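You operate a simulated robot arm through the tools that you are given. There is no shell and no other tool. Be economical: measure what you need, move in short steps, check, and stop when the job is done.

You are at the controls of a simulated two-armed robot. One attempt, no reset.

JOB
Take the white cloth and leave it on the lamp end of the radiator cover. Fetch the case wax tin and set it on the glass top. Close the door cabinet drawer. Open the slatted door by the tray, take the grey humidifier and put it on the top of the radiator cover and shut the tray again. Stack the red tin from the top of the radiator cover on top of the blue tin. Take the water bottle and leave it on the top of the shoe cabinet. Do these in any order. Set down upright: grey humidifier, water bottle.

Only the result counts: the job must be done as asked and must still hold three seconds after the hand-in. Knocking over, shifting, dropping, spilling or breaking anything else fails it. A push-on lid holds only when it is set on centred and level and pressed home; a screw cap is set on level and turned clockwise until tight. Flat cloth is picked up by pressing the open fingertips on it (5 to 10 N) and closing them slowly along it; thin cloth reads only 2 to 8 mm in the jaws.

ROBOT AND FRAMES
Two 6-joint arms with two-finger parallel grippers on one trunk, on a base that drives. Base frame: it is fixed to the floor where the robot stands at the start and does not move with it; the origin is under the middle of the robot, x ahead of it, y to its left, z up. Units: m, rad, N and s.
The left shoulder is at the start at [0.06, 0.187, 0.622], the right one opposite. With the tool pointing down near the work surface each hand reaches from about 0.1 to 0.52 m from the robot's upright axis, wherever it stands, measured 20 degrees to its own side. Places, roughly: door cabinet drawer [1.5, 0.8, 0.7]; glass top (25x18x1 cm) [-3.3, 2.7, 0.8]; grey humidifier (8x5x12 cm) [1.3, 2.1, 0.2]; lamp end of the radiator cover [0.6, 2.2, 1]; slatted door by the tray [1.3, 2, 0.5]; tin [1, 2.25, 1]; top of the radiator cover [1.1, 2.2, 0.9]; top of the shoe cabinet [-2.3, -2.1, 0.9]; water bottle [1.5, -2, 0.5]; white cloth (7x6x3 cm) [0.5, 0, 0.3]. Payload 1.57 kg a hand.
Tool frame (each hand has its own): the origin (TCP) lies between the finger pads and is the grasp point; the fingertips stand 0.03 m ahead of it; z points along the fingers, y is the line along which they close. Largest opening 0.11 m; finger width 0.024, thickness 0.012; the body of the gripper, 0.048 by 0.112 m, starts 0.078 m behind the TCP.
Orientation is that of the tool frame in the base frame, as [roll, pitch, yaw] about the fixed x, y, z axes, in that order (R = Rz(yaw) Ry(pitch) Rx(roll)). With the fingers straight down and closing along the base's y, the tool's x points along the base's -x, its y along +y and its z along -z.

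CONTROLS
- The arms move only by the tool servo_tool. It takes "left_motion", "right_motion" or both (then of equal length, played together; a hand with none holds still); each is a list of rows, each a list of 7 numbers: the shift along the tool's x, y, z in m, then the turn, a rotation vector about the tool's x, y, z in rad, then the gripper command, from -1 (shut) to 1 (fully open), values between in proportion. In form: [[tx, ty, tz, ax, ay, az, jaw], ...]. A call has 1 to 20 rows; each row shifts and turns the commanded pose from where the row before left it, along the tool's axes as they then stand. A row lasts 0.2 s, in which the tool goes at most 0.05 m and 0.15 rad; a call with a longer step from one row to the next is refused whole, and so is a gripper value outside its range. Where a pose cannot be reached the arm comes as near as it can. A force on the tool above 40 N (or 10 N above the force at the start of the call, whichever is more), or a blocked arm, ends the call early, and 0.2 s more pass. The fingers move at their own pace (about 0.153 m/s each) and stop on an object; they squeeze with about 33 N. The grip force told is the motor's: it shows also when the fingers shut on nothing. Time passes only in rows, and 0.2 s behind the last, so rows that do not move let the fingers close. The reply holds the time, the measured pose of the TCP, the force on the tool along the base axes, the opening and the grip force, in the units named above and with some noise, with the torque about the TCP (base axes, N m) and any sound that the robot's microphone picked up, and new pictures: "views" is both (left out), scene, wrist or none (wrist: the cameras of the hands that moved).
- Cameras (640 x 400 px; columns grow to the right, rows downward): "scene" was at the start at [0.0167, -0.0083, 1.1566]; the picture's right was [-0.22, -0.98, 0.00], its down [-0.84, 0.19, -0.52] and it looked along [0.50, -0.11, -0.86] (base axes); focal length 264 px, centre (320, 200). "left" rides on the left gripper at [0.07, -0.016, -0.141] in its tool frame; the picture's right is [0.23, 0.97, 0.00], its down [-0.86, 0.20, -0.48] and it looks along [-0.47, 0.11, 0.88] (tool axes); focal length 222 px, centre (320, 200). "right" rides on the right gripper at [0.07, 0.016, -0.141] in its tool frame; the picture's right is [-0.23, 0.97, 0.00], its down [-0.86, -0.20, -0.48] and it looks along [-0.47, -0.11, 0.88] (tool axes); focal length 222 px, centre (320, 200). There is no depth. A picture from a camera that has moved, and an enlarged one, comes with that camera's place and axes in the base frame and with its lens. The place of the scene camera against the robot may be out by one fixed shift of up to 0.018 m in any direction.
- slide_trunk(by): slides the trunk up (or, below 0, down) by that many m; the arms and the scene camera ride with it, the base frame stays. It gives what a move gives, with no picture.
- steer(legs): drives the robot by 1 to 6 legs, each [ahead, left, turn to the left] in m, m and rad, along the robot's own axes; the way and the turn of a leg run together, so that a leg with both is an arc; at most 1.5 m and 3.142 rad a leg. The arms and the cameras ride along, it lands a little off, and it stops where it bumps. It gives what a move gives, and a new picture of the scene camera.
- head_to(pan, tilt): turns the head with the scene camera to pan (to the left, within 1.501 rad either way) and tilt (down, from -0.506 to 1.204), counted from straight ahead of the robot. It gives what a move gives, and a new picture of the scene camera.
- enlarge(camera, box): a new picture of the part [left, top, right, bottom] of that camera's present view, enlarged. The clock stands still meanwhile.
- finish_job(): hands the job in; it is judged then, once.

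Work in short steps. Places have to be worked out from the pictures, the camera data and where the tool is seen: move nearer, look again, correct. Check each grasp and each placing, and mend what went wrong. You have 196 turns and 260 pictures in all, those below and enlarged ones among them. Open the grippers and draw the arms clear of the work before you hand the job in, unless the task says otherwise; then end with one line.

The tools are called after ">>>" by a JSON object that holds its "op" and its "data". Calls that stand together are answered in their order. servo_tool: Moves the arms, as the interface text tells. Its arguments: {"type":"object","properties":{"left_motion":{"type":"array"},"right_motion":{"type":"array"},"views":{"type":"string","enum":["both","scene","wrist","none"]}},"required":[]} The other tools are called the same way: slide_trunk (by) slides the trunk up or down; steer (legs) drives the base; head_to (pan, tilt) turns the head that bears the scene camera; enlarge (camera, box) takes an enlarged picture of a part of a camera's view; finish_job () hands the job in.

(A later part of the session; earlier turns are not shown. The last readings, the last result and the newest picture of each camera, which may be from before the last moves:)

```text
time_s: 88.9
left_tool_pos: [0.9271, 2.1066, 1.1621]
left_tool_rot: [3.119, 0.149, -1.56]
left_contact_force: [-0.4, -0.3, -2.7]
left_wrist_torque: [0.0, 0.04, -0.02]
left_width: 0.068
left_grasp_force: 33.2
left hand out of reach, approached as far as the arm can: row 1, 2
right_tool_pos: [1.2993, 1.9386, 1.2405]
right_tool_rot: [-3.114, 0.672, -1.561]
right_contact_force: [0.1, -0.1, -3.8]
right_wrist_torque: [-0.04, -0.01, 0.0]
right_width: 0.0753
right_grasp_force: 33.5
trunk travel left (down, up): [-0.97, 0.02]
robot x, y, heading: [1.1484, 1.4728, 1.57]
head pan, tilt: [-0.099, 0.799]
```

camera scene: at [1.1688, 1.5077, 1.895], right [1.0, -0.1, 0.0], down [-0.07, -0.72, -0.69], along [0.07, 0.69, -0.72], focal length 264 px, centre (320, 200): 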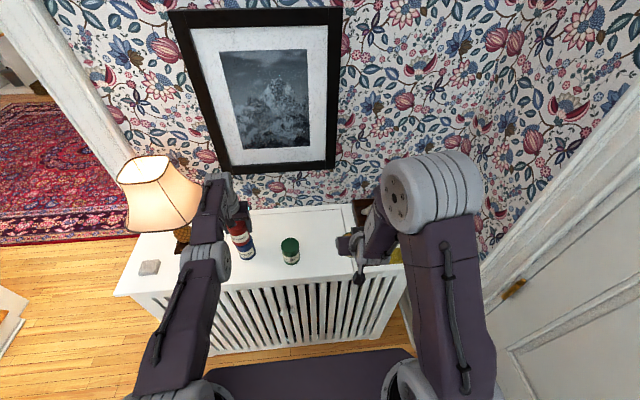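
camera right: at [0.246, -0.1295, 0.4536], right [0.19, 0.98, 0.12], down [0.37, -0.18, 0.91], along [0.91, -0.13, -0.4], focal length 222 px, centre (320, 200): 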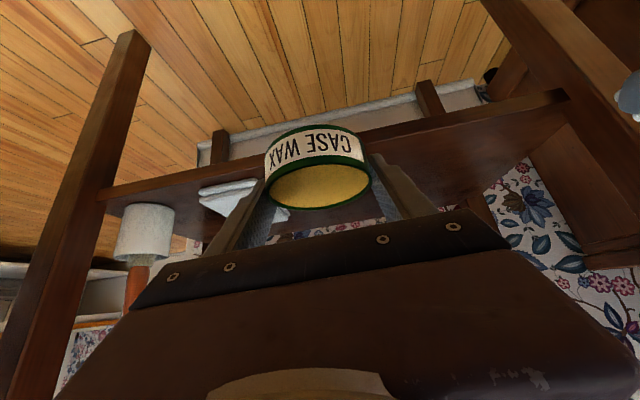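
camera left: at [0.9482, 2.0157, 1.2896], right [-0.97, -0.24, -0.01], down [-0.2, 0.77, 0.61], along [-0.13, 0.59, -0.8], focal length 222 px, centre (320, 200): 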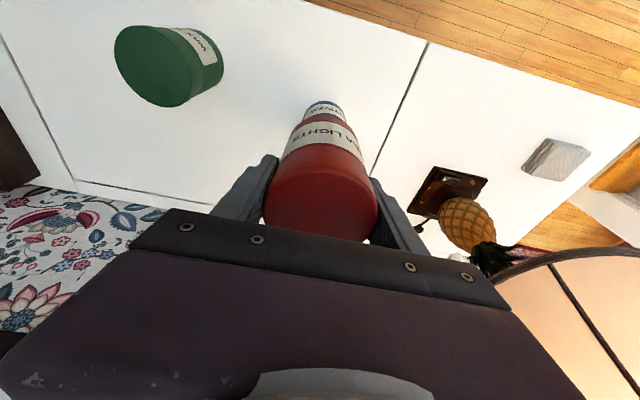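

The arm is stuck at a limit, but the base and trunk can do this placement. I'll nudge the base ahead 18 mm and check alignment from the wrist.

>>> {"op": "steer", "data": {"legs": [[0.018, 0.003, 0]]}}

>>> {"op": "servo_tool", "data": {"left_motion": [[0, 0, 0, 0, 0, 0, -1]], "views": "wrist"}}

>>> {"op": "enlarge", "data": {"camera": "scene", "box": [190, 160, 350, 280]}}

```text
time_s: 89.7
left_tool_pos: [0.9242, 2.1209, 1.1641]
left_tool_rot: [3.12, 0.153, -1.561]
left_contact_force: [0.1, -0.4, -1.5]
left_wrist_torque: [0.06, 0.02, 0.01]
left_width: 0.0681
left_grasp_force: 33.5
right_tool_pos: [1.2972, 1.9528, 1.2416]
right_tool_rot: [-3.112, 0.676, -1.56]
right_contact_force: [-0.1, -0.4, -3.2]
right_wrist_torque: [-0.01, -0.02, -0.01]
right_width: 0.0751
right_grasp_force: 33.2
trunk travel left (down, up): [-0.97, 0.02]
robot x, y, heading: [1.1463, 1.4884, 1.574]
head pan, tilt: [-0.099, 0.799]
camera scene: at [1.1658, 1.5101, 1.8952], right [1.0, -0.1, 0.0], down [-0.07, -0.71, -0.7], along [0.07, 0.7, -0.71], focal length 264 px, centre (320, 200)
```

scene: 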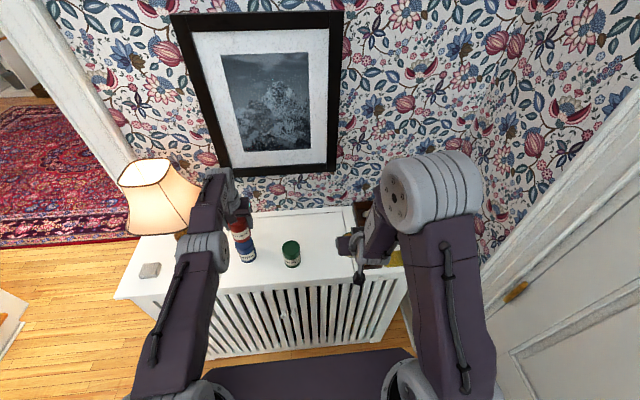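

```text
time_s: 90.1
left_tool_pos: [0.9255, 2.1285, 1.1587]
left_tool_rot: [3.121, 0.147, -1.561]
left_contact_force: [0.2, 0.5, -2.3]
left_wrist_torque: [0.0, -0.01, 0.01]
left_width: 0.068
left_grasp_force: 33.2
right_tool_pos: [1.295, 1.961, 1.2378]
right_tool_rot: [-3.11, 0.668, -1.559]
right_contact_force: [-1.4, -0.2, -3.6]
right_wrist_torque: [-0.03, 0.0, 0.01]
right_width: 0.0748
right_grasp_force: 33.4
trunk travel left (down, up): [-0.97, 0.02]
robot x, y, heading: [1.1487, 1.4942, 1.574]
head pan, tilt: [-0.099, 0.799]
camera left: at [0.945, 2.0388, 1.2877], right [-0.97, -0.24, -0.01], down [-0.2, 0.77, 0.6], along [-0.13, 0.59, -0.8], focal length 222 px, centre (320, 200)
```

left: 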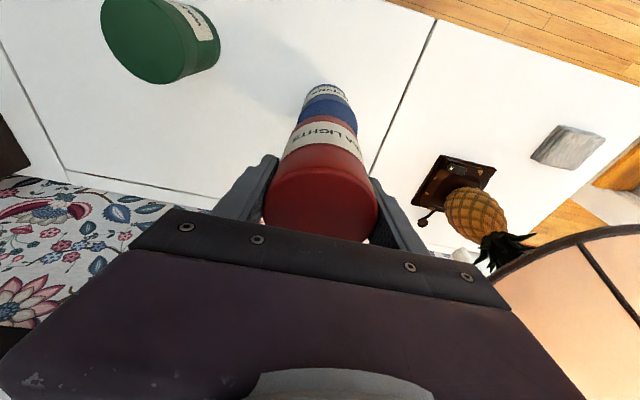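

```text
3.33 times, centred on (270, 220) of scene
camera zoom: at [1.1636, 1.523, 1.895], right [1.0, -0.1, 0.0], down [-0.07, -0.72, -0.69], along [0.07, 0.69, -0.72], focal length 880 px, centre (487, 133)
```

zoom: 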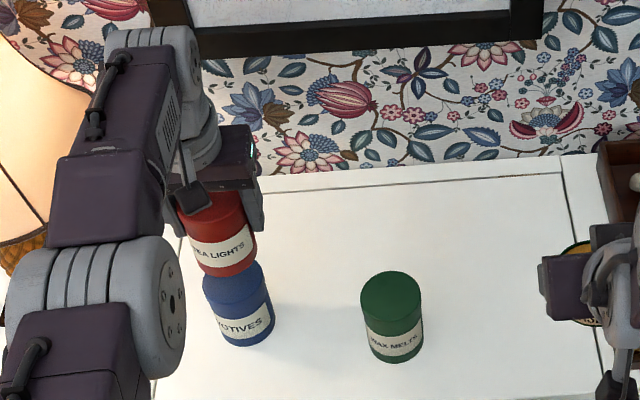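

The red tin is hovering, centred over the blue. Best blue estimate is (0.925,2.123), and the red centre is ≈(0.9255,2.1235). I'll lower with the trunk in small steps, watching the force.

>>> {"op": "slide_trunk", "data": {"by": -0.035}}

>>> {"op": "enlarge", "data": {"camera": "scene", "box": [210, 190, 310, 280]}}

>>> {"op": "enlarge", "data": {"camera": "left", "box": [220, 40, 460, 260]}}

```text
time_s: 90.9
left_tool_pos: [0.9247, 2.1252, 1.1265]
left_tool_rot: [3.121, 0.149, -1.56]
left_contact_force: [-0.1, -0.5, -2.4]
left_wrist_torque: [0.01, 0.01, 0.01]
left_width: 0.0684
left_grasp_force: 33.5
right_tool_pos: [1.2964, 1.9582, 1.2036]
right_tool_rot: [-3.112, 0.671, -1.559]
right_contact_force: [0.2, -0.3, -3.8]
right_wrist_torque: [-0.05, 0.0, 0.03]
right_width: 0.075
right_grasp_force: 32.7
trunk travel left (down, up): [-0.935, 0.055]
robot x, y, heading: [1.1464, 1.4893, 1.569]
head pan, tilt: [-0.099, 0.799]
```

```text
4.44 times, centred on (260, 235) of scene
camera zoom: at [1.1644, 1.5181, 1.8601], right [1.0, -0.1, 0.0], down [-0.07, -0.71, -0.7], along [0.07, 0.69, -0.72], focal length 1174 px, centre (587, 44)
```

zoom: 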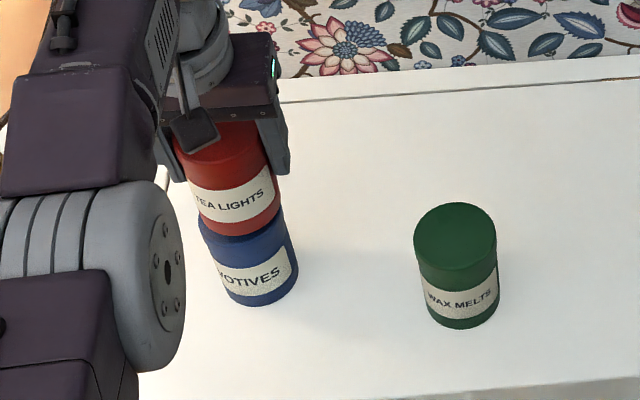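

```text
1.82 times, centred on (340, 150) of left
camera zoom: at [0.9455, 2.0356, 1.2545], right [-0.97, -0.24, -0.01], down [-0.2, 0.77, 0.6], along [-0.13, 0.59, -0.8], focal length 404 px, centre (284, 291)
```

zoom: 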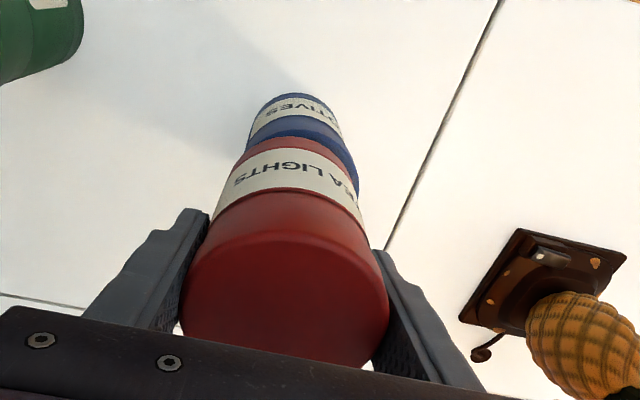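

Alignment looks within about 3 mm. Continuing down.

>>> {"op": "slide_trunk", "data": {"by": -0.015}}

>>> {"op": "enlarge", "data": {"camera": "scene", "box": [210, 190, 310, 280]}}

```text
time_s: 91.5
left_tool_pos: [0.9258, 2.1235, 1.1148]
left_tool_rot: [3.12, 0.158, -1.56]
left_contact_force: [-0.2, 2.2, 16.1]
left_wrist_torque: [0.17, -0.46, 0.06]
left_width: 0.0679
left_grasp_force: 32.8
right_tool_pos: [1.2973, 1.955, 1.1906]
right_tool_rot: [-3.113, 0.673, -1.56]
right_contact_force: [0.8, 0.6, -3.8]
right_wrist_torque: [0.0, 0.01, 0.01]
right_width: 0.0752
right_grasp_force: 33.1
trunk travel left (down, up): [-0.92, 0.07]
robot x, y, heading: [1.1484, 1.4924, 1.571]
head pan, tilt: [-0.099, 0.799]
```

```text
4.44 times, centred on (260, 235) of scene
camera zoom: at [1.1662, 1.5136, 1.8453], right [1.0, -0.1, 0.0], down [-0.07, -0.71, -0.7], along [0.07, 0.69, -0.72], focal length 1174 px, centre (587, 44)
```

zoom: 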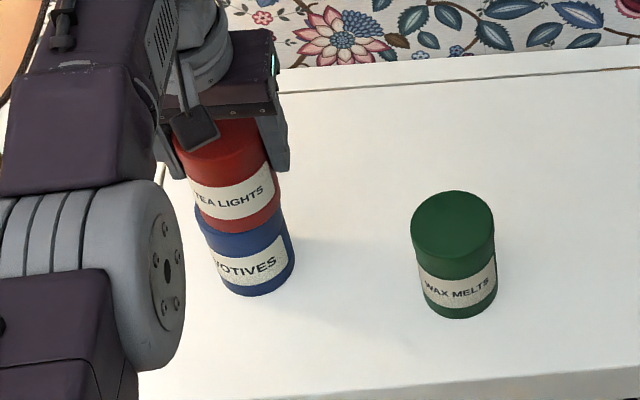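

Contact at 16 N, seated at the expected height. I'll relieve the load slightly, open, and lift clear with the trunk.

>>> {"op": "slide_trunk", "data": {"by": 0.003}}

>>> {"op": "servo_tool", "data": {"left_motion": [[0, 0, 0, 0, 0, 0, -0.1], [0, 0, 0, 0, 0, 0, 0.5], [0, 0, 0, 0, 0, 0, 1], [0, 0, 0, 0, 0, 0, 1]], "views": "wrist"}}

```text
time_s: 92.0
left_tool_pos: [0.9253, 2.1239, 1.1149]
left_tool_rot: [3.118, 0.153, -1.562]
left_contact_force: [0.2, 3.4, 8.3]
left_wrist_torque: [0.38, -0.27, 0.06]
left_width: 0.0678
left_grasp_force: 32.4
right_tool_pos: [1.2976, 1.9565, 1.1925]
right_tool_rot: [-3.111, 0.672, -1.561]
right_contact_force: [0.9, -0.9, -3.2]
right_wrist_torque: [0.0, 0.0, -0.02]
right_width: 0.0753
right_grasp_force: 33.1
trunk travel left (down, up): [-0.923, 0.067]
robot x, y, heading: [1.1478, 1.4889, 1.574]
head pan, tilt: [-0.099, 0.799]
```

```text
time_s: 93.0
left_tool_pos: [0.9266, 2.1239, 1.1146]
left_tool_rot: [3.118, 0.149, -1.561]
left_contact_force: [-0.4, 0.2, -0.4]
left_wrist_torque: [-0.02, -0.01, 0.02]
left_width: 0.1101
left_grasp_force: 0.2
right_tool_pos: [1.2965, 1.956, 1.1921]
right_tool_rot: [-3.111, 0.67, -1.561]
right_contact_force: [0.0, -1.5, -2.7]
right_wrist_torque: [-0.04, 0.01, -0.02]
right_width: 0.0748
right_grasp_force: 33.3
trunk travel left (down, up): [-0.923, 0.067]
robot x, y, heading: [1.1457, 1.4894, 1.576]
head pan, tilt: [-0.099, 0.799]
camera left: at [0.9457, 2.0347, 1.2429], right [-0.97, -0.24, -0.01], down [-0.2, 0.77, 0.6], along [-0.13, 0.59, -0.8], focal length 222 px, centre (320, 200)
```

left: 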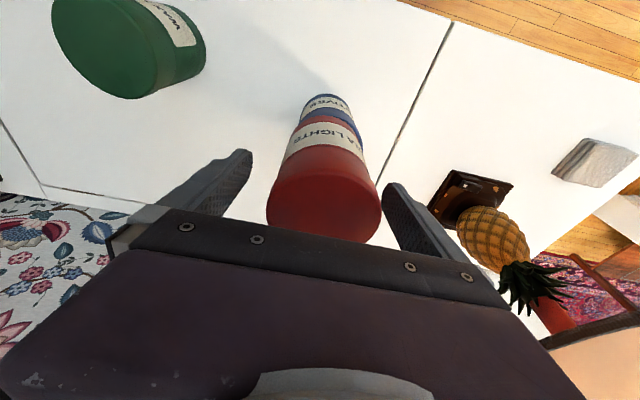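

Released; the stack stands. I'll raise the trunk 6 cm and back away.

>>> {"op": "slide_trunk", "data": {"by": 0.062}}

>>> {"op": "steer", "data": {"legs": [[-0.25, 0, 0]]}}

>>> {"op": "enlarge", "data": {"camera": "scene", "box": [200, 120, 440, 320]}}

```text
time_s: 94.1
left_tool_pos: [0.9252, 2.1255, 1.1767]
left_tool_rot: [3.118, 0.15, -1.561]
left_contact_force: [0.3, -0.5, -0.1]
left_wrist_torque: [0.0, 0.04, 0.0]
left_width: 0.1099
left_grasp_force: 0.0
right_tool_pos: [1.2958, 1.9565, 1.2551]
right_tool_rot: [-3.112, 0.672, -1.56]
right_contact_force: [-0.5, 0.4, -2.9]
right_wrist_torque: [0.02, -0.02, -0.03]
right_width: 0.0752
right_grasp_force: 33.1
trunk travel left (down, up): [-0.985, 0.005]
robot x, y, heading: [1.148, 1.4878, 1.576]
head pan, tilt: [-0.099, 0.799]
```

```text
time_s: 95.9
left_tool_pos: [0.9243, 1.871, 1.1751]
left_tool_rot: [3.119, 0.15, -1.554]
left_contact_force: [0.2, 0.1, -0.4]
left_wrist_torque: [-0.02, -0.01, -0.03]
left_width: 0.1098
left_grasp_force: 0.0
right_tool_pos: [1.2961, 1.7115, 1.2545]
right_tool_rot: [-3.114, 0.673, -1.556]
right_contact_force: [-0.1, -0.2, -3.0]
right_wrist_torque: [0.03, -0.01, 0.01]
right_width: 0.075
right_grasp_force: 32.4
trunk travel left (down, up): [-0.985, 0.005]
robot x, y, heading: [1.1485, 1.24, 1.576]
head pan, tilt: [-0.099, 0.799]
camera scene: at [1.1661, 1.2634, 1.9094], right [1.0, -0.09, 0.0], down [-0.07, -0.71, -0.7], along [0.06, 0.7, -0.71], focal length 264 px, centre (320, 200)
```

scene: 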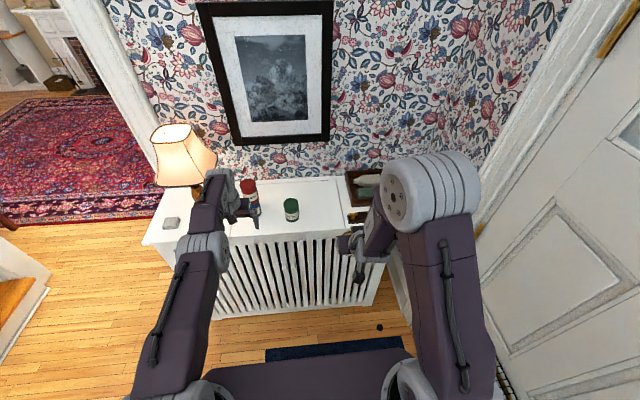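

```text
2.00 times, centred on (320, 220) of scene
camera zoom: at [1.1661, 1.2634, 1.9094], right [1.0, -0.09, 0.0], down [-0.07, -0.71, -0.7], along [0.06, 0.7, -0.71], focal length 528 px, centre (320, 160)
```

zoom: 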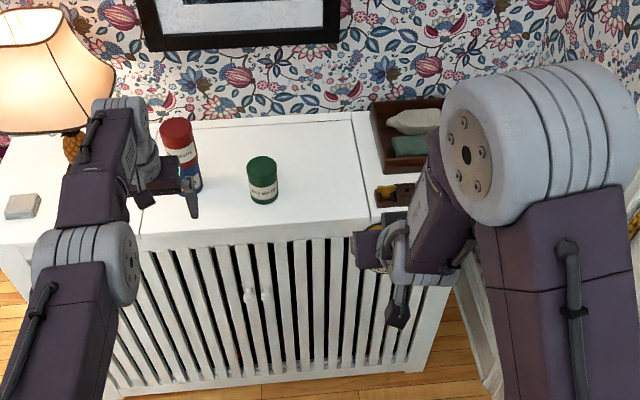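

Stack is done. Now I'll look right toward the door-cabinet drawer.

>>> {"op": "head_to", "data": {"pan": -1.5, "tilt": 0.9}}

```text
time_s: 97.4
left_tool_pos: [0.9252, 1.867, 1.1752]
left_tool_rot: [3.118, 0.149, -1.558]
left_contact_force: [0.2, 0.6, 0.3]
left_wrist_torque: [0.04, -0.02, 0.01]
left_width: 0.11
left_grasp_force: 0.0
right_tool_pos: [1.2952, 1.7128, 1.2533]
right_tool_rot: [-3.112, 0.67, -1.556]
right_contact_force: [0.8, -0.5, -3.3]
right_wrist_torque: [0.01, 0.01, 0.02]
right_width: 0.0751
right_grasp_force: 33.3
trunk travel left (down, up): [-0.985, 0.005]
robot x, y, heading: [1.1461, 1.2423, 1.577]
head pan, tilt: [-1.499, 0.901]
camera scene: at [1.2342, 1.1851, 1.9012], right [0.08, -1.0, -0.01], down [-0.78, -0.06, -0.62], along [0.62, 0.05, -0.78], focal length 264 px, centre (320, 200)
```

scene: 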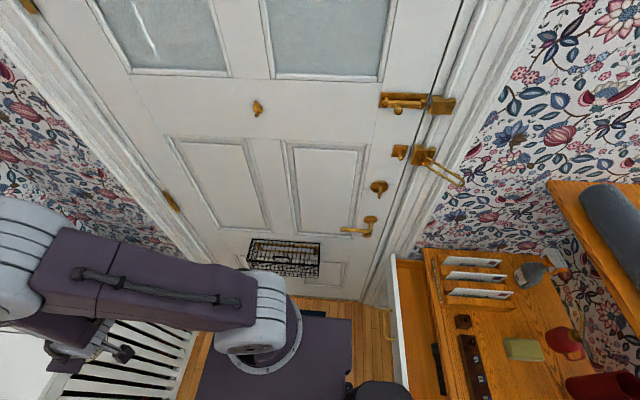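

The drawer front is a white panel at about y≈0.875, x 1.33–1.84, standing open about 12 cm and closing toward -Y. I'll move to (1.45,1.45) and turn left to face -Y in two steps. The door side is too tight to turn the other way.

>>> {"op": "steer", "data": {"legs": [[0.2, -0.28, 0], [0, 0, 1.57]]}}

>>> {"op": "servo_tool", "data": {"left_motion": [[0, 0, 0, 0, -0.14, 0, 0], [0, 0, 0, 0, -0.14, 0, -0.5], [0, 0, 0, 0, -0.14, 0, -1], [0, 0, 0, 0, -0.14, 0, -1], [0, 0, 0, 0, 0, 0, -1]], "views": "none"}}

```text
time_s: 103.5
left_tool_pos: [0.7962, 1.2174, 1.1746]
left_tool_rot: [3.119, 0.148, 0.024]
left_contact_force: [0.5, -0.7, 1.1]
left_wrist_torque: [-0.02, 0.01, 0.0]
left_width: 0.1099
left_grasp_force: 0.1
right_tool_pos: [0.9514, 1.59, 1.2521]
right_tool_rot: [-3.112, 0.669, 0.027]
right_contact_force: [-0.9, -0.6, -2.8]
right_wrist_torque: [-0.05, -0.05, -0.02]
right_width: 0.0749
right_grasp_force: 32.5
trunk travel left (down, up): [-0.985, 0.005]
robot x, y, heading: [1.4219, 1.4471, -3.122]
head pan, tilt: [-1.499, 0.901]
camera scene: at [1.4889, 1.5305, 1.9022], right [1.0, 0.09, 0.0], down [0.07, -0.78, -0.62], along [-0.06, 0.62, -0.78], focal length 264 px, centre (320, 200)
```

scene: 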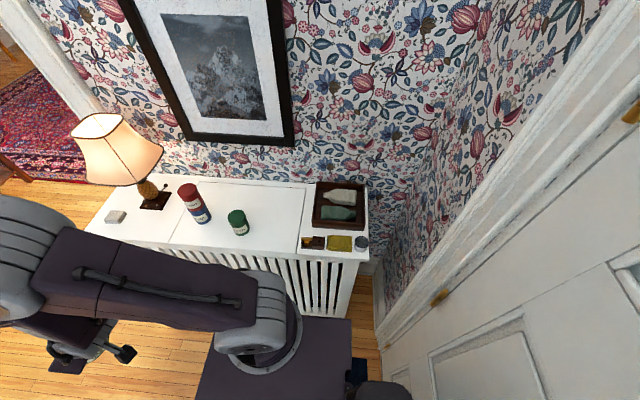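

```text
time_s: 104.7
left_tool_pos: [0.6865, 1.2075, 1.1584]
left_tool_rot: [3.113, 0.71, 0.012]
left_contact_force: [0.5, 0.2, 0.6]
left_wrist_torque: [0.03, 0.02, -0.02]
left_width: 0.0003
left_grasp_force: 21.1
left hand out of reach, approached as far as the arm can: row 1, 2, 3, 4
right_tool_pos: [0.9525, 1.5886, 1.2515]
right_tool_rot: [-3.113, 0.669, 0.026]
right_contact_force: [0.4, 0.6, -3.7]
right_wrist_torque: [0.0, 0.0, 0.03]
right_width: 0.075
right_grasp_force: 32.8
trunk travel left (down, up): [-0.985, 0.005]
robot x, y, heading: [1.4229, 1.4497, -3.122]
head pan, tilt: [-1.499, 0.901]
```

The left hand is stretched far out (0.74 m). I'll pull it back and see if it responds.

>>> {"op": "servo_tool", "data": {"left_motion": [[0.036, 0, -0.031, 0, 0, 0, -1], [0.036, 0, -0.031, 0, 0, 0, -1], [0.036, 0, -0.031, 0, 0, 0, -1], [0.036, 0, -0.031, 0, 0, 0, -1], [0, 0, 0, 0, 0, 0, -1]], "views": "none"}}

```text
time_s: 105.9
left_tool_pos: [0.8768, 1.2119, 1.1567]
left_tool_rot: [3.111, 0.709, 0.009]
left_contact_force: [-0.1, 0.4, -0.9]
left_wrist_torque: [-0.01, -0.03, 0.04]
left_width: 0.0
left_grasp_force: 20.9
left hand out of reach, approached as far as the arm can: row 1
right_tool_pos: [0.9507, 1.5896, 1.2519]
right_tool_rot: [-3.112, 0.668, 0.026]
right_contact_force: [-0.3, 0.7, -3.3]
right_wrist_torque: [-0.01, -0.04, 0.01]
right_width: 0.0751
right_grasp_force: 32.8
trunk travel left (down, up): [-0.985, 0.005]
robot x, y, heading: [1.4273, 1.4499, -3.125]
head pan, tilt: [-1.499, 0.901]
```

Responsive again. Now I'll turn the remaining 90° to face the cabinet and look.

>>> {"op": "steer", "data": {"legs": [[0, 0, 1.55]]}}

>>> {"op": "head_to", "data": {"pan": 0.0, "tilt": 0.75}}

```text
time_s: 110.1
left_tool_pos: [1.6481, 0.8935, 1.1568]
left_tool_rot: [3.111, 0.708, 1.56]
left_contact_force: [0.3, 0.2, -0.3]
left_wrist_torque: [-0.03, -0.01, 0.04]
left_width: 0.0
left_grasp_force: 21.3
right_tool_pos: [1.2725, 0.9757, 1.2531]
right_tool_rot: [-3.111, 0.668, 1.575]
right_contact_force: [0.7, 0.0, -3.4]
right_wrist_torque: [0.06, -0.02, 0.01]
right_width: 0.075
right_grasp_force: 33.1
trunk travel left (down, up): [-0.985, 0.005]
robot x, y, heading: [1.4269, 1.4457, -1.571]
head pan, tilt: [-1.499, 0.901]
camera scene: at [1.3608, 1.5077, 1.9022], right [-0.07, 1.0, 0.0], down [0.78, 0.05, -0.62], along [-0.62, -0.04, -0.78], focal length 264 px, centre (320, 200)
```

scene: 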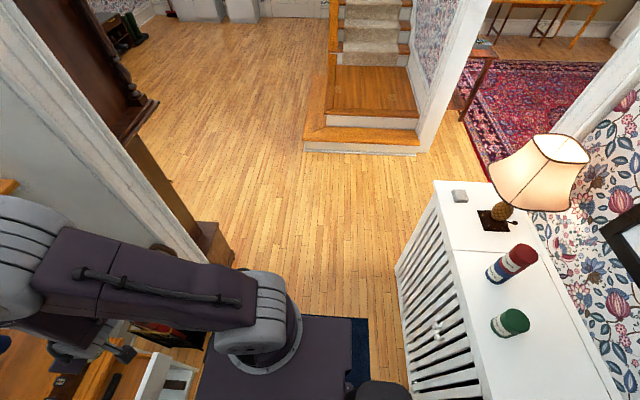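

```text
time_s: 111.7
left_tool_pos: [1.6475, 0.8932, 1.1562]
left_tool_rot: [3.114, 0.708, 1.559]
left_contact_force: [0.6, 0.1, 0.0]
left_wrist_torque: [-0.03, -0.03, 0.02]
left_width: 0.0001
left_grasp_force: 20.9
right_tool_pos: [1.2735, 0.9762, 1.2521]
right_tool_rot: [-3.111, 0.666, 1.575]
right_contact_force: [-0.9, 0.6, -3.4]
right_wrist_torque: [-0.02, -0.02, -0.01]
right_width: 0.0751
right_grasp_force: 33.1
trunk travel left (down, up): [-0.985, 0.005]
robot x, y, heading: [1.4292, 1.4486, -1.575]
head pan, tilt: [0.0, 0.75]
camera scene: at [1.4363, 1.43, 1.9141], right [-1.0, 0.0, 0.0], down [0.0, 0.68, -0.73], along [0.0, -0.73, -0.68], focal length 264 px, centre (320, 200)
```

scene: 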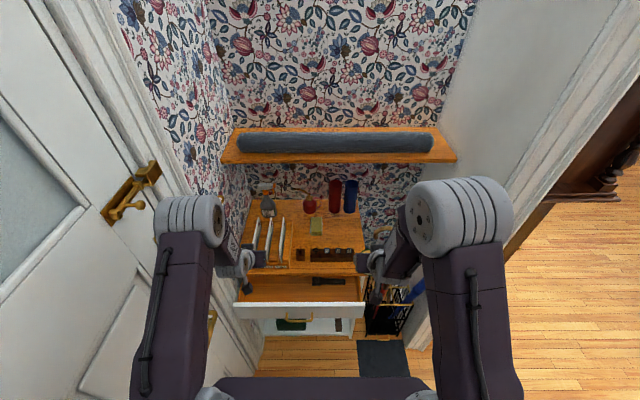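

The drawer front is centred on x≈1.53 at y≈0.88 with its top edge at about 0.75. I'll pull the left fist back and over to x≈1.6, raise the right hand with the tin, then lower the trunk.

>>> {"op": "servo_tool", "data": {"left_motion": [[0.03, -0.012, -0.026, 0, 0, 0, -1], [0.03, -0.012, -0.026, 0, 0, 0, -1], [0.03, -0.012, -0.026, 0, 0, 0, -1], [0, -0.012, 0, 0, 0, 0, -1], [0, 0, 0, 0, 0, 0, -1]], "right_motion": [[-0.025, 0, -0.031, 0, 0, 0, -1], [-0.025, 0, -0.031, 0, 0, 0, -1], [-0.025, 0, -0.031, 0, 0, 0, -1], [-0.025, 0, -0.031, 0, 0, 0, -1], [0, 0, 0, 0, 0, 0, -1]], "views": "none"}}

>>> {"op": "slide_trunk", "data": {"by": -0.4}}

>>> {"op": "head_to", "data": {"pan": 0.0, "tilt": 0.75}}

```text
time_s: 112.9
left_tool_pos: [1.6005, 1.008, 1.1589]
left_tool_rot: [3.114, 0.704, 1.559]
left_contact_force: [-0.8, 0.2, 0.0]
left_wrist_torque: [0.01, 0.02, -0.02]
left_width: 0.0001
left_grasp_force: 21.0
left hand out of reach, approached as far as the arm can: row 3
right_tool_pos: [1.278, 0.9743, 1.4125]
right_tool_rot: [-3.113, 0.669, 1.576]
right_contact_force: [0.2, 0.4, -2.0]
right_wrist_torque: [0.05, -0.02, -0.01]
right_width: 0.0754
right_grasp_force: 33.1
trunk travel left (down, up): [-0.985, 0.005]
robot x, y, heading: [1.4266, 1.448, -1.574]
head pan, tilt: [0.0, 0.75]
```

```text
time_s: 116.7
left_tool_pos: [1.5989, 1.0083, 0.7587]
left_tool_rot: [3.111, 0.703, 1.56]
left_contact_force: [-0.4, -0.1, -0.6]
left_wrist_torque: [0.02, -0.02, 0.02]
left_width: 0.0003
left_grasp_force: 21.2
right_tool_pos: [1.2775, 0.9749, 1.0111]
right_tool_rot: [-3.112, 0.668, 1.575]
right_contact_force: [0.7, 0.3, -3.0]
right_wrist_torque: [-0.02, 0.0, -0.02]
right_width: 0.0751
right_grasp_force: 33.3
trunk travel left (down, up): [-0.585, 0.405]
robot x, y, heading: [1.4246, 1.4504, -1.568]
head pan, tilt: [0.0, 0.75]
```

```text
time_s: 117.3
left_tool_pos: [1.5998, 1.0082, 0.7577]
left_tool_rot: [3.11, 0.702, 1.559]
left_contact_force: [-0.2, 0.2, 0.6]
left_wrist_torque: [0.0, -0.04, 0.01]
left_width: 0.0
left_grasp_force: 21.1
right_tool_pos: [1.2758, 0.9742, 1.0102]
right_tool_rot: [-3.113, 0.667, 1.574]
right_contact_force: [0.3, 0.3, -2.7]
right_wrist_torque: [0.07, 0.0, -0.05]
right_width: 0.0751
right_grasp_force: 32.9
trunk travel left (down, up): [-0.585, 0.405]
robot x, y, heading: [1.4251, 1.4418, -1.572]
head pan, tilt: [0.0, 0.75]
camera scene: at [1.4363, 1.4302, 1.5141], right [-1.0, 0.0, 0.0], down [0.0, 0.68, -0.73], along [0.0, -0.73, -0.68], focal length 264 px, centre (320, 200)
```

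scene: 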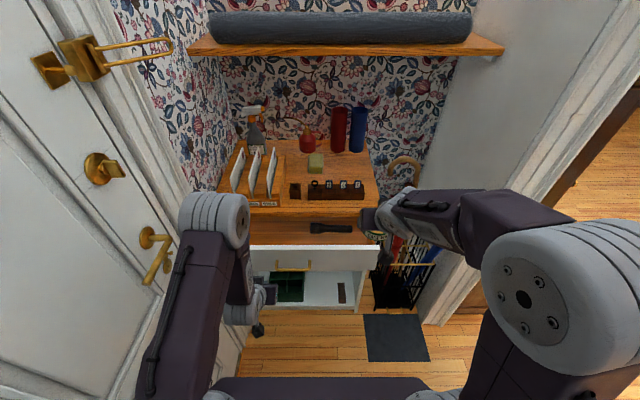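

Parallax puts the drawer front at y≈0.92, z 0.70–0.835, with the handle around x 1.47–1.56. I'll raise 3 cm, then push with the closed left fingertips at x=1.60.

>>> {"op": "slide_trunk", "data": {"by": 0.03}}

>>> {"op": "servo_tool", "data": {"left_motion": [[-0.03, 0, 0.026, 0, 0, 0, -1], [-0.03, 0, 0.026, 0, 0, 0, -1], [-0.03, 0, 0.026, 0, 0, 0, -1]], "views": "scene"}}

```text
time_s: 118.0
left_tool_pos: [1.6, 1.0078, 0.7869]
left_tool_rot: [3.111, 0.704, 1.56]
left_contact_force: [0.7, -0.1, 0.4]
left_wrist_torque: [0.01, -0.02, -0.01]
left_width: 0.0
left_grasp_force: 20.9
right_tool_pos: [1.2772, 0.9736, 1.0409]
right_tool_rot: [-3.111, 0.666, 1.575]
right_contact_force: [-0.5, 0.5, -3.8]
right_wrist_torque: [0.02, -0.02, 0.0]
right_width: 0.0751
right_grasp_force: 33.3
trunk travel left (down, up): [-0.615, 0.375]
robot x, y, heading: [1.4284, 1.4475, -1.576]
head pan, tilt: [0.0, 0.75]
```

```text
time_s: 118.8
left_tool_pos: [1.5974, 0.8875, 0.788]
left_tool_rot: [3.111, 0.704, 1.559]
left_contact_force: [0.3, -0.1, 0.2]
left_wrist_torque: [0.02, 0.04, 0.02]
left_width: 0.0001
left_grasp_force: 21.5
right_tool_pos: [1.2773, 0.9721, 1.0397]
right_tool_rot: [-3.112, 0.668, 1.574]
right_contact_force: [0.6, -0.3, -3.5]
right_wrist_torque: [0.04, -0.03, 0.0]
right_width: 0.0751
right_grasp_force: 33.0
trunk travel left (down, up): [-0.615, 0.375]
robot x, y, heading: [1.43, 1.446, -1.57]
head pan, tilt: [0.0, 0.75]
camera scene: at [1.4365, 1.4285, 1.5441], right [-1.0, 0.0, 0.0], down [0.0, 0.68, -0.73], along [0.0, -0.73, -0.68], focal length 264 px, centre (320, 200)
```

scene: 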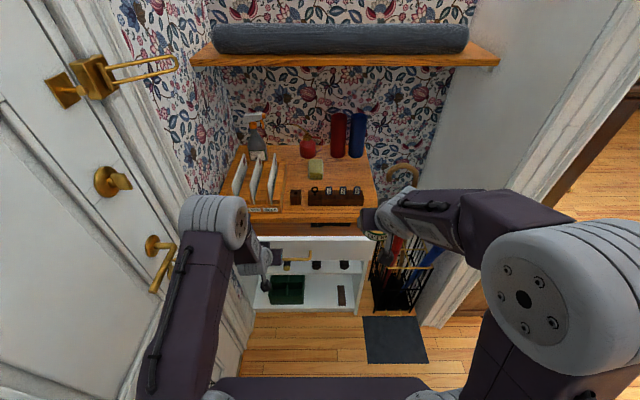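

The drawer is moving in with almost no resistance. Pushing on.

>>> {"op": "servo_tool", "data": {"left_motion": [[-0.023, 0, 0.0195, 0, 0, 0, -1], [-0.023, 0, 0.0195, 0, 0, 0, -1], [-0.023, 0, 0.0195, 0, 0, 0, -1], [-0.023, 0, 0.0195, 0, 0, 0, -1]], "views": "scene"}}

```text
time_s: 119.8
left_tool_pos: [1.6029, 0.7869, 0.7798]
left_tool_rot: [3.116, 0.679, 1.56]
left_contact_force: [-1.6, 7.3, -2.5]
left_wrist_torque: [-0.72, -0.15, 0.09]
left_width: 0.0
left_grasp_force: 21.6
right_tool_pos: [1.2782, 0.9782, 1.041]
right_tool_rot: [-3.113, 0.67, 1.579]
right_contact_force: [0.3, -0.1, -2.4]
right_wrist_torque: [0.02, -0.01, 0.03]
right_width: 0.0751
right_grasp_force: 32.8
trunk travel left (down, up): [-0.615, 0.375]
robot x, y, heading: [1.4273, 1.45, -1.577]
head pan, tilt: [0.0, 0.75]
stopped in row 4 (left hand): the force on the tool passed its limit (the readings are from after the stop); the commanded pose is now the measured one
camera scene: at [1.4362, 1.4365, 1.5446], right [-1.0, 0.0, 0.0], down [0.0, 0.68, -0.73], along [0.0, -0.73, -0.68], focal length 264 px, centre (320, 200)
```

scene: 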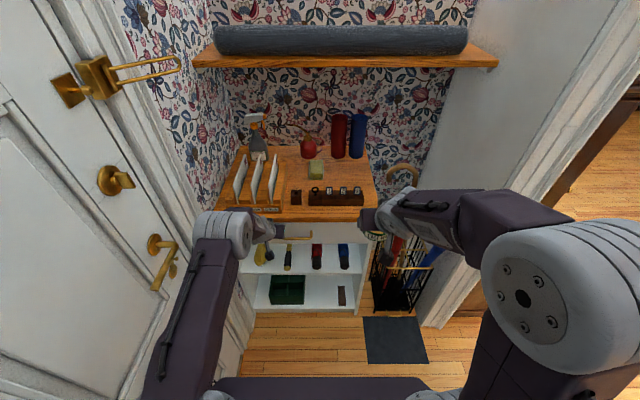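

Force limit reached, so the drawer looks shut. I'll retract and zoom in to check.

>>> {"op": "servo_tool", "data": {"left_motion": [[0.03, 0, -0.026, 0, 0, 0, -1], [0.03, 0, -0.026, 0, 0, 0, -1], [0.03, 0, -0.026, 0, 0, 0, -1], [0.03, 0, -0.026, 0, 0, 0, -1], [0.03, 0, -0.026, 0, 0, 0, -1]], "views": "none"}}

>>> {"op": "enlarge", "data": {"camera": "scene", "box": [220, 130, 420, 310]}}

```text
time_s: 121.0
left_tool_pos: [1.6, 0.981, 0.788]
left_tool_rot: [3.117, 0.681, 1.561]
left_contact_force: [-0.6, 0.4, 0.1]
left_wrist_torque: [-0.02, -0.01, 0.0]
left_width: 0.0
left_grasp_force: 21.5
right_tool_pos: [1.2777, 0.9754, 1.0392]
right_tool_rot: [-3.114, 0.668, 1.576]
right_contact_force: [-0.1, 0.0, -2.8]
right_wrist_torque: [0.01, -0.05, -0.02]
right_width: 0.075
right_grasp_force: 32.9
trunk travel left (down, up): [-0.615, 0.375]
robot x, y, heading: [1.4286, 1.4507, -1.576]
head pan, tilt: [0.0, 0.75]
```

```text
2.22 times, centred on (320, 220) of scene
camera zoom: at [1.4363, 1.431, 1.5441], right [-1.0, 0.0, 0.0], down [0.0, 0.68, -0.73], along [0.0, -0.73, -0.68], focal length 587 px, centre (320, 156)
```

zoom: 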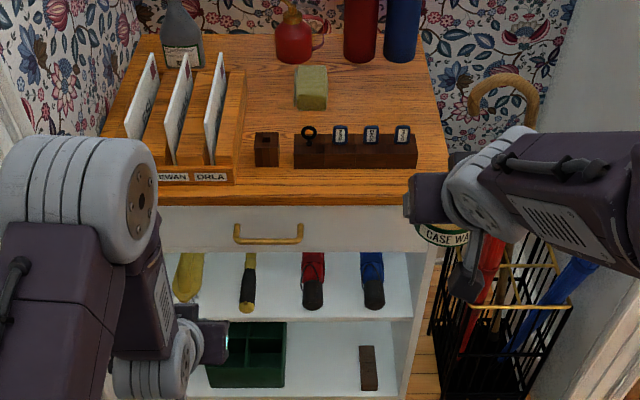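

The drawer is shut. The right hand is still busy with the wax tin, so I'll do the bottle, shoe cabinet and glass top first, then come back for the humidifier with both hands free. Turning west and driving out.

>>> {"op": "steer", "data": {"legs": [[0, 0, -1.57], [1.5, 0, 0], [0.45, 0, 0], [0, 0, 1.57]]}}

>>> {"op": "head_to", "data": {"pan": 0.6, "tilt": 0.35}}

```text
time_s: 138.3
left_tool_pos: [-0.3423, 1.0224, 0.7853]
left_tool_rot: [3.117, 0.68, 1.526]
left_contact_force: [-0.1, 0.0, -1.1]
left_wrist_torque: [-0.01, -0.01, -0.01]
left_width: 0.0
left_grasp_force: 20.6
right_tool_pos: [-0.6644, 1.0282, 1.0374]
right_tool_rot: [-3.111, 0.668, 1.542]
right_contact_force: [-0.2, 0.2, -2.4]
right_wrist_torque: [0.02, 0.0, 0.03]
right_width: 0.0751
right_grasp_force: 33.0
trunk travel left (down, up): [-0.615, 0.375]
robot x, y, heading: [-0.5006, 1.4923, -1.607]
head pan, tilt: [0.0, 0.75]
camera scene: at [-0.4903, 1.4786, 1.5426], right [-1.0, 0.04, 0.0], down [0.03, 0.68, -0.73], along [-0.03, -0.73, -0.68], focal length 264 px, centre (320, 200)
```

scene: 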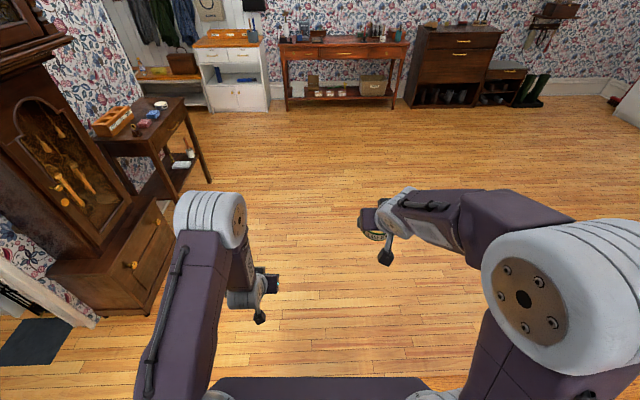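

```text
time_s: 139.3
left_tool_pos: [-0.3431, 1.0224, 0.7863]
left_tool_rot: [3.116, 0.678, 1.525]
left_contact_force: [0.4, 0.1, 0.0]
left_wrist_torque: [0.03, 0.03, 0.02]
left_width: 0.0001
left_grasp_force: 21.2
right_tool_pos: [-0.6647, 1.0282, 1.0388]
right_tool_rot: [-3.111, 0.667, 1.542]
right_contact_force: [0.1, 0.5, -3.8]
right_wrist_torque: [0.0, 0.0, 0.01]
right_width: 0.0752
right_grasp_force: 32.6
trunk travel left (down, up): [-0.615, 0.375]
robot x, y, heading: [-0.4991, 1.4957, -1.607]
head pan, tilt: [0.6, 0.351]
camera scene: at [-0.4376, 1.4827, 1.5782], right [-0.85, -0.53, 0.0], down [-0.18, 0.29, -0.94], along [0.5, -0.79, -0.34], focal length 264 px, centre (320, 200)
```

scene: 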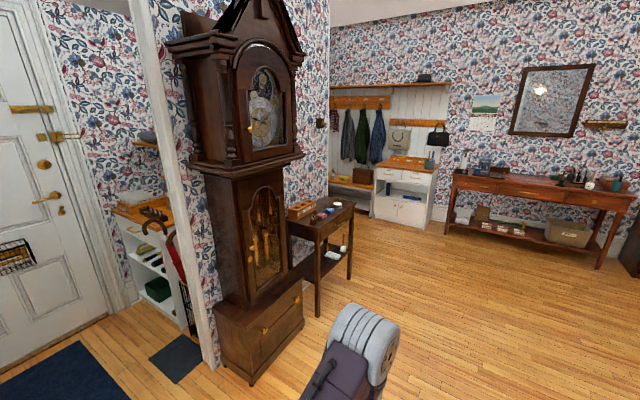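

The path south is clear. I'll drive toward the bench corner where the clear water bottle should stand, ≈(1.54,-2.0).

>>> {"op": "steer", "data": {"legs": [[1.5, 0, 0.036], [1.0, 0, 0], [0, 1.5, 0], [0, 0.4, 0]]}}

>>> {"op": "head_to", "data": {"pan": 0.1, "tilt": 0.6}}

```text
time_s: 160.7
left_tool_pos: [1.5778, -1.4445, 0.785]
left_tool_rot: [3.117, 0.677, 1.592]
left_contact_force: [0.0, -0.4, -0.1]
left_wrist_torque: [0.0, -0.02, 0.03]
left_width: 0.0
left_grasp_force: 21.3
right_tool_pos: [1.2557, -1.4608, 1.0387]
right_tool_rot: [-3.112, 0.667, 1.607]
right_contact_force: [0.1, 1.1, -3.4]
right_wrist_torque: [0.01, 0.01, -0.03]
right_width: 0.0752
right_grasp_force: 33.1
trunk travel left (down, up): [-0.615, 0.375]
robot x, y, heading: [1.3926, -0.9841, -1.543]
head pan, tilt: [0.6, 0.351]
camera scene: at [1.4532, -0.9918, 1.5783], right [-0.81, -0.59, 0.0], down [-0.2, 0.28, -0.94], along [0.55, -0.76, -0.34], focal length 264 px, centre (320, 200)
```

scene: 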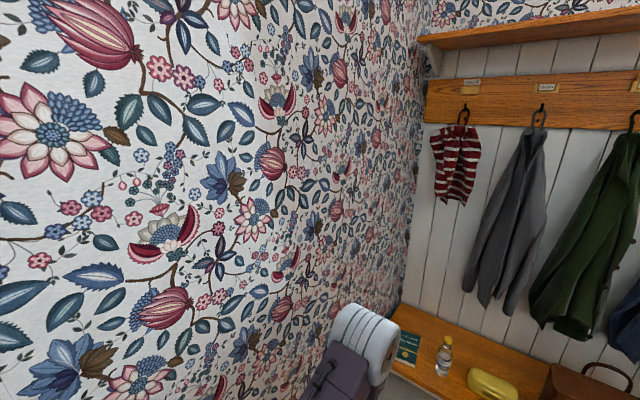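

```text
time_s: 161.6
left_tool_pos: [1.577, -1.4443, 0.7856]
left_tool_rot: [3.115, 0.678, 1.592]
left_contact_force: [-1.0, -0.6, -0.2]
left_wrist_torque: [-0.02, 0.02, 0.01]
left_width: 0.0002
left_grasp_force: 21.7
right_tool_pos: [1.2569, -1.4584, 1.0385]
right_tool_rot: [-3.112, 0.667, 1.607]
right_contact_force: [0.3, -0.4, -3.1]
right_wrist_torque: [0.0, 0.01, 0.0]
right_width: 0.0751
right_grasp_force: 33.0
trunk travel left (down, up): [-0.615, 0.375]
robot x, y, heading: [1.3889, -0.9846, -1.543]
head pan, tilt: [0.099, 0.6]
camera scene: at [1.4095, -1.0042, 1.5555], right [-0.99, -0.13, 0.0], down [-0.07, 0.56, -0.83], along [0.11, -0.82, -0.56], focal length 264 px, centre (320, 200)
```

scene: 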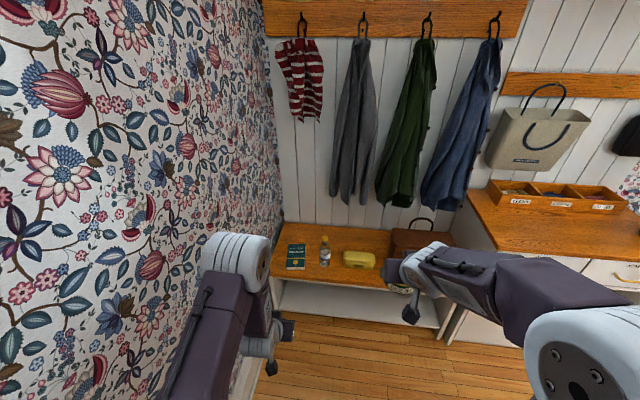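

Bottle ≈(1.52,-1.99), standing on the bench at about z≈0.45, between a flat book and a yellow case. I'll drive 0.33 closer, open the left hand, lower, and take a wrist view.

>>> {"op": "steer", "data": {"legs": [[0.3, 0, -0.028]]}}

>>> {"op": "slide_trunk", "data": {"by": -0.2}}

>>> {"op": "servo_tool", "data": {"left_motion": [[0, 0, 0, 0, 0, 0, 1], [0, 0, 0, 0, 0, 0, 1], [0, 0, 0, 0, 0, 0, 1]], "views": "both"}}

```text
time_s: 163.7
left_tool_pos: [1.572, -1.7555, 0.7856]
left_tool_rot: [3.117, 0.678, 1.568]
left_contact_force: [0.0, 0.8, -0.2]
left_wrist_torque: [-0.03, -0.02, 0.01]
left_width: 0.0
left_grasp_force: 22.1
right_tool_pos: [1.2496, -1.7639, 1.0382]
right_tool_rot: [-3.113, 0.667, 1.583]
right_contact_force: [-0.6, -0.4, -2.0]
right_wrist_torque: [0.05, -0.02, 0.0]
right_width: 0.075
right_grasp_force: 33.1
trunk travel left (down, up): [-0.615, 0.375]
robot x, y, heading: [1.3933, -1.2852, -1.572]
head pan, tilt: [0.099, 0.6]
camera scene: at [1.414, -1.3115, 1.5555], right [-0.99, -0.1, 0.0], down [-0.06, 0.56, -0.82], along [0.09, -0.82, -0.57], focal length 264 px, centre (320, 200)
```

scene: 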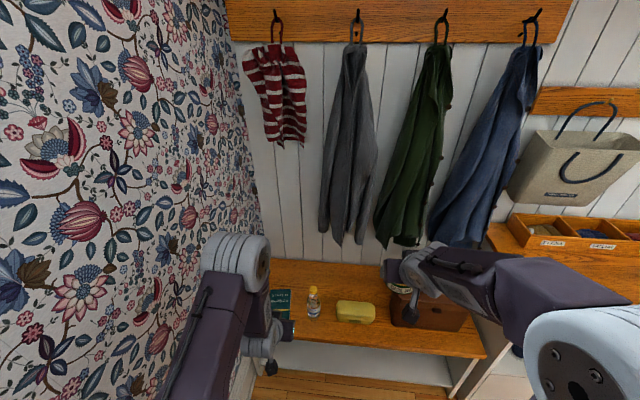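

```text
time_s: 165.9
left_tool_pos: [1.5713, -1.7548, 0.5849]
left_tool_rot: [3.117, 0.679, 1.567]
left_contact_force: [-0.2, 0.5, 0.0]
left_wrist_torque: [0.03, -0.01, 0.01]
left_width: 0.0001
left_grasp_force: 21.0
right_tool_pos: [1.2493, -1.7636, 0.8392]
right_tool_rot: [-3.112, 0.669, 1.582]
right_contact_force: [1.0, 0.0, -3.2]
right_wrist_torque: [-0.01, -0.01, -0.02]
right_width: 0.0752
right_grasp_force: 32.8
trunk travel left (down, up): [-0.415, 0.575]
robot x, y, heading: [1.3944, -1.2909, -1.569]
head pan, tilt: [0.099, 0.6]
```

```text
time_s: 166.7
left_tool_pos: [1.572, -1.7561, 0.5854]
left_tool_rot: [3.118, 0.681, 1.568]
left_contact_force: [0.1, -0.9, -0.2]
left_wrist_torque: [0.02, -0.02, -0.02]
left_width: 0.1101
left_grasp_force: 0.0
right_tool_pos: [1.2501, -1.763, 0.8394]
right_tool_rot: [-3.111, 0.667, 1.582]
right_contact_force: [0.1, -0.3, -3.9]
right_wrist_torque: [0.05, -0.04, 0.03]
right_width: 0.0751
right_grasp_force: 32.7
trunk travel left (down, up): [-0.415, 0.575]
robot x, y, heading: [1.4003, -1.2923, -1.564]
head pan, tilt: [0.099, 0.6]
camera scene: at [1.414, -1.3112, 1.3555], right [-0.99, -0.1, 0.0], down [-0.06, 0.56, -0.82], along [0.09, -0.82, -0.57], focal length 264 px, centre (320, 200)
camera left: at [1.5525, -1.6126, 0.6505], right [0.97, 0.19, -0.12], down [0.19, -0.36, 0.91], along [0.13, -0.91, -0.39], focal length 222 px, centre (320, 200)
```

scene: 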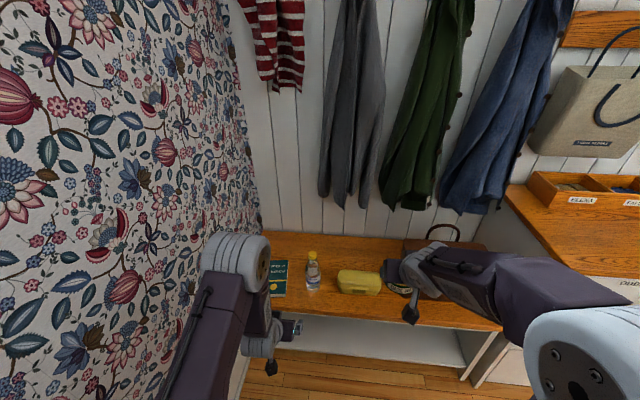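
left: 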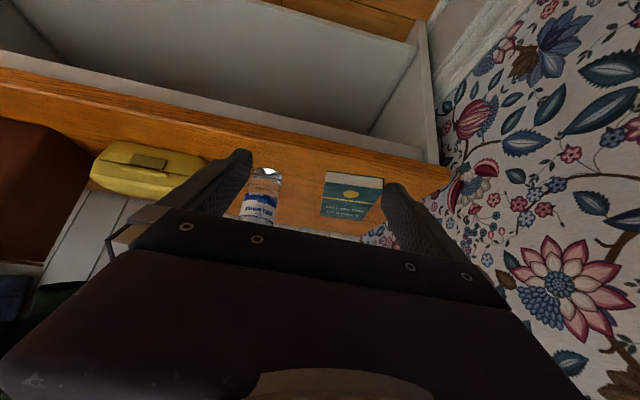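

Bottle ≈(1.505,-1.99), diameter about 6 cm. I'll centre the hand on x=1.505 and tilt it more toward horizontal.

>>> {"op": "servo_tool", "data": {"left_motion": [[0, -0.034, 0, 0, 0, 0, 1], [0, -0.033, 0, 0, 0, 0, 1], [0, 0, 0, 0, -0.125, 0, 1], [0, 0, 0, 0, -0.125, 0, 1], [0, 0, 0, 0, -0.125, 0, 1], [0, 0, 0, 0, -0.125, 0, 1], [0, 0, 0, 0, 0, 0, 1]], "views": "wrist"}}

```text
time_s: 168.3
left_tool_pos: [1.4488, -1.8994, 0.6508]
left_tool_rot: [3.09, 1.157, 1.538]
left_contact_force: [0.1, 0.0, -0.2]
left_wrist_torque: [-0.05, -0.01, 0.02]
left_width: 0.1102
left_grasp_force: 0.0
left hand out of reach, approached as far as the arm can: row 4, 5, 6
right_tool_pos: [1.249, -1.7635, 0.8383]
right_tool_rot: [-3.111, 0.667, 1.584]
right_contact_force: [-0.5, 0.3, -3.3]
right_wrist_torque: [0.0, 0.02, -0.04]
right_width: 0.075
right_grasp_force: 32.9
trunk travel left (down, up): [-0.415, 0.575]
robot x, y, heading: [1.3946, -1.2877, -1.572]
head pan, tilt: [0.099, 0.6]
camera left: at [1.4305, -1.7412, 0.6437], right [0.98, 0.11, -0.19], down [0.18, 0.1, 0.98], along [0.12, -0.99, 0.07], focal length 222 px, centre (320, 200)
```

left: 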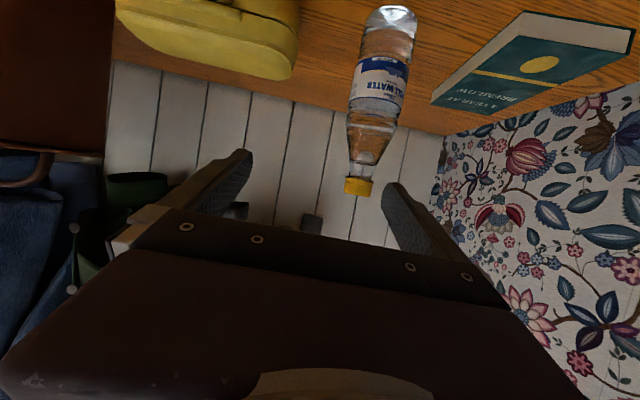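

The bottle runs from z 0.45 to 0.645 at (1.50,-1.99). With the hand in this pose I'll use the base and trunk: shift left 5.5 cm and lower 12 cm.

>>> {"op": "steer", "data": {"legs": [[0, 0.054, 0]]}}

>>> {"op": "slide_trunk", "data": {"by": -0.115}}

>>> {"op": "servo_tool", "data": {"left_motion": [[0, 0, 0, 0, 0, 0, 1]], "views": "wrist"}}

```text
time_s: 169.2
left_tool_pos: [1.503, -1.8972, 0.6509]
left_tool_rot: [3.094, 1.155, 1.541]
left_contact_force: [-0.2, -0.1, 0.1]
left_wrist_torque: [0.03, 0.01, -0.03]
left_width: 0.1098
left_grasp_force: 0.1
right_tool_pos: [1.3037, -1.7623, 0.8383]
right_tool_rot: [-3.11, 0.666, 1.582]
right_contact_force: [0.8, 0.5, -3.7]
right_wrist_torque: [0.01, 0.03, -0.04]
right_width: 0.0751
right_grasp_force: 33.0
trunk travel left (down, up): [-0.415, 0.575]
robot x, y, heading: [1.4494, -1.2938, -1.568]
head pan, tilt: [0.099, 0.6]
camera scene: at [1.4695, -1.311, 1.3555], right [-0.99, -0.1, 0.0], down [-0.06, 0.56, -0.82], along [0.08, -0.82, -0.57], focal length 264 px, centre (320, 200)
```

scene: 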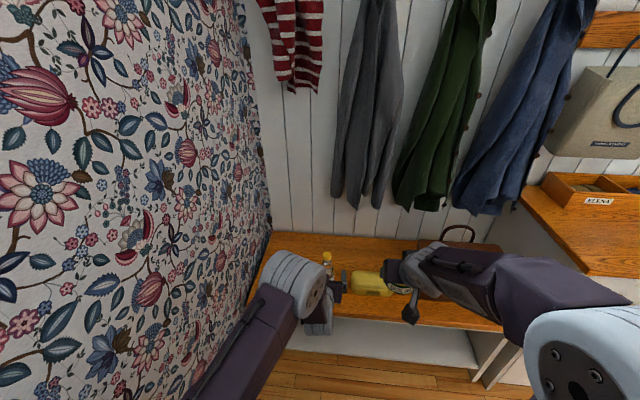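

```text
time_s: 170.7
left_tool_pos: [1.502, -1.899, 0.5367]
left_tool_rot: [3.092, 1.154, 1.538]
left_contact_force: [0.3, -0.6, 0.1]
left_wrist_torque: [0.01, -0.01, 0.01]
left_width: 0.1099
left_grasp_force: 0.0
right_tool_pos: [1.3027, -1.7627, 0.7238]
right_tool_rot: [-3.112, 0.667, 1.582]
right_contact_force: [-0.1, -0.2, -3.1]
right_wrist_torque: [-0.01, 0.0, -0.02]
right_width: 0.0749
right_grasp_force: 33.1
trunk travel left (down, up): [-0.3, 0.69]
robot x, y, heading: [1.4444, -1.2859, -1.566]
head pan, tilt: [0.099, 0.6]
```

```text
time_s: 171.1
left_tool_pos: [1.5007, -1.898, 0.5359]
left_tool_rot: [3.091, 1.156, 1.538]
left_contact_force: [-0.4, 0.3, 0.0]
left_wrist_torque: [0.01, 0.0, 0.03]
left_width: 0.1099
left_grasp_force: 0.1
right_tool_pos: [1.3028, -1.7633, 0.7233]
right_tool_rot: [-3.112, 0.667, 1.581]
right_contact_force: [0.3, -0.7, -2.6]
right_wrist_torque: [0.03, -0.03, 0.02]
right_width: 0.0752
right_grasp_force: 32.6
trunk travel left (down, up): [-0.3, 0.69]
robot x, y, heading: [1.4522, -1.2864, -1.566]
head pan, tilt: [0.099, 0.6]
camera left: at [1.4836, -1.7408, 0.5286], right [0.98, 0.1, -0.19], down [0.18, 0.09, 0.98], along [0.12, -0.99, 0.07], focal length 222 px, centre (320, 200)
```

left: 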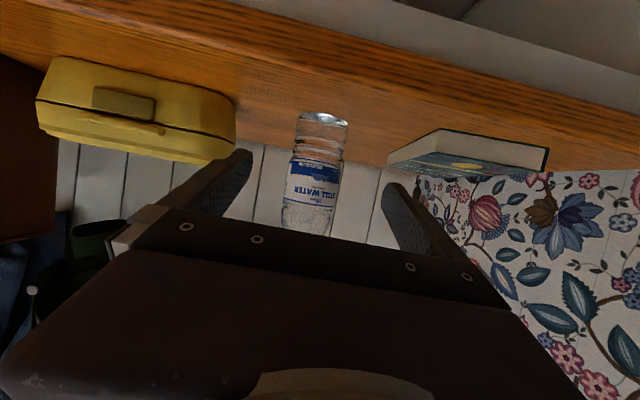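

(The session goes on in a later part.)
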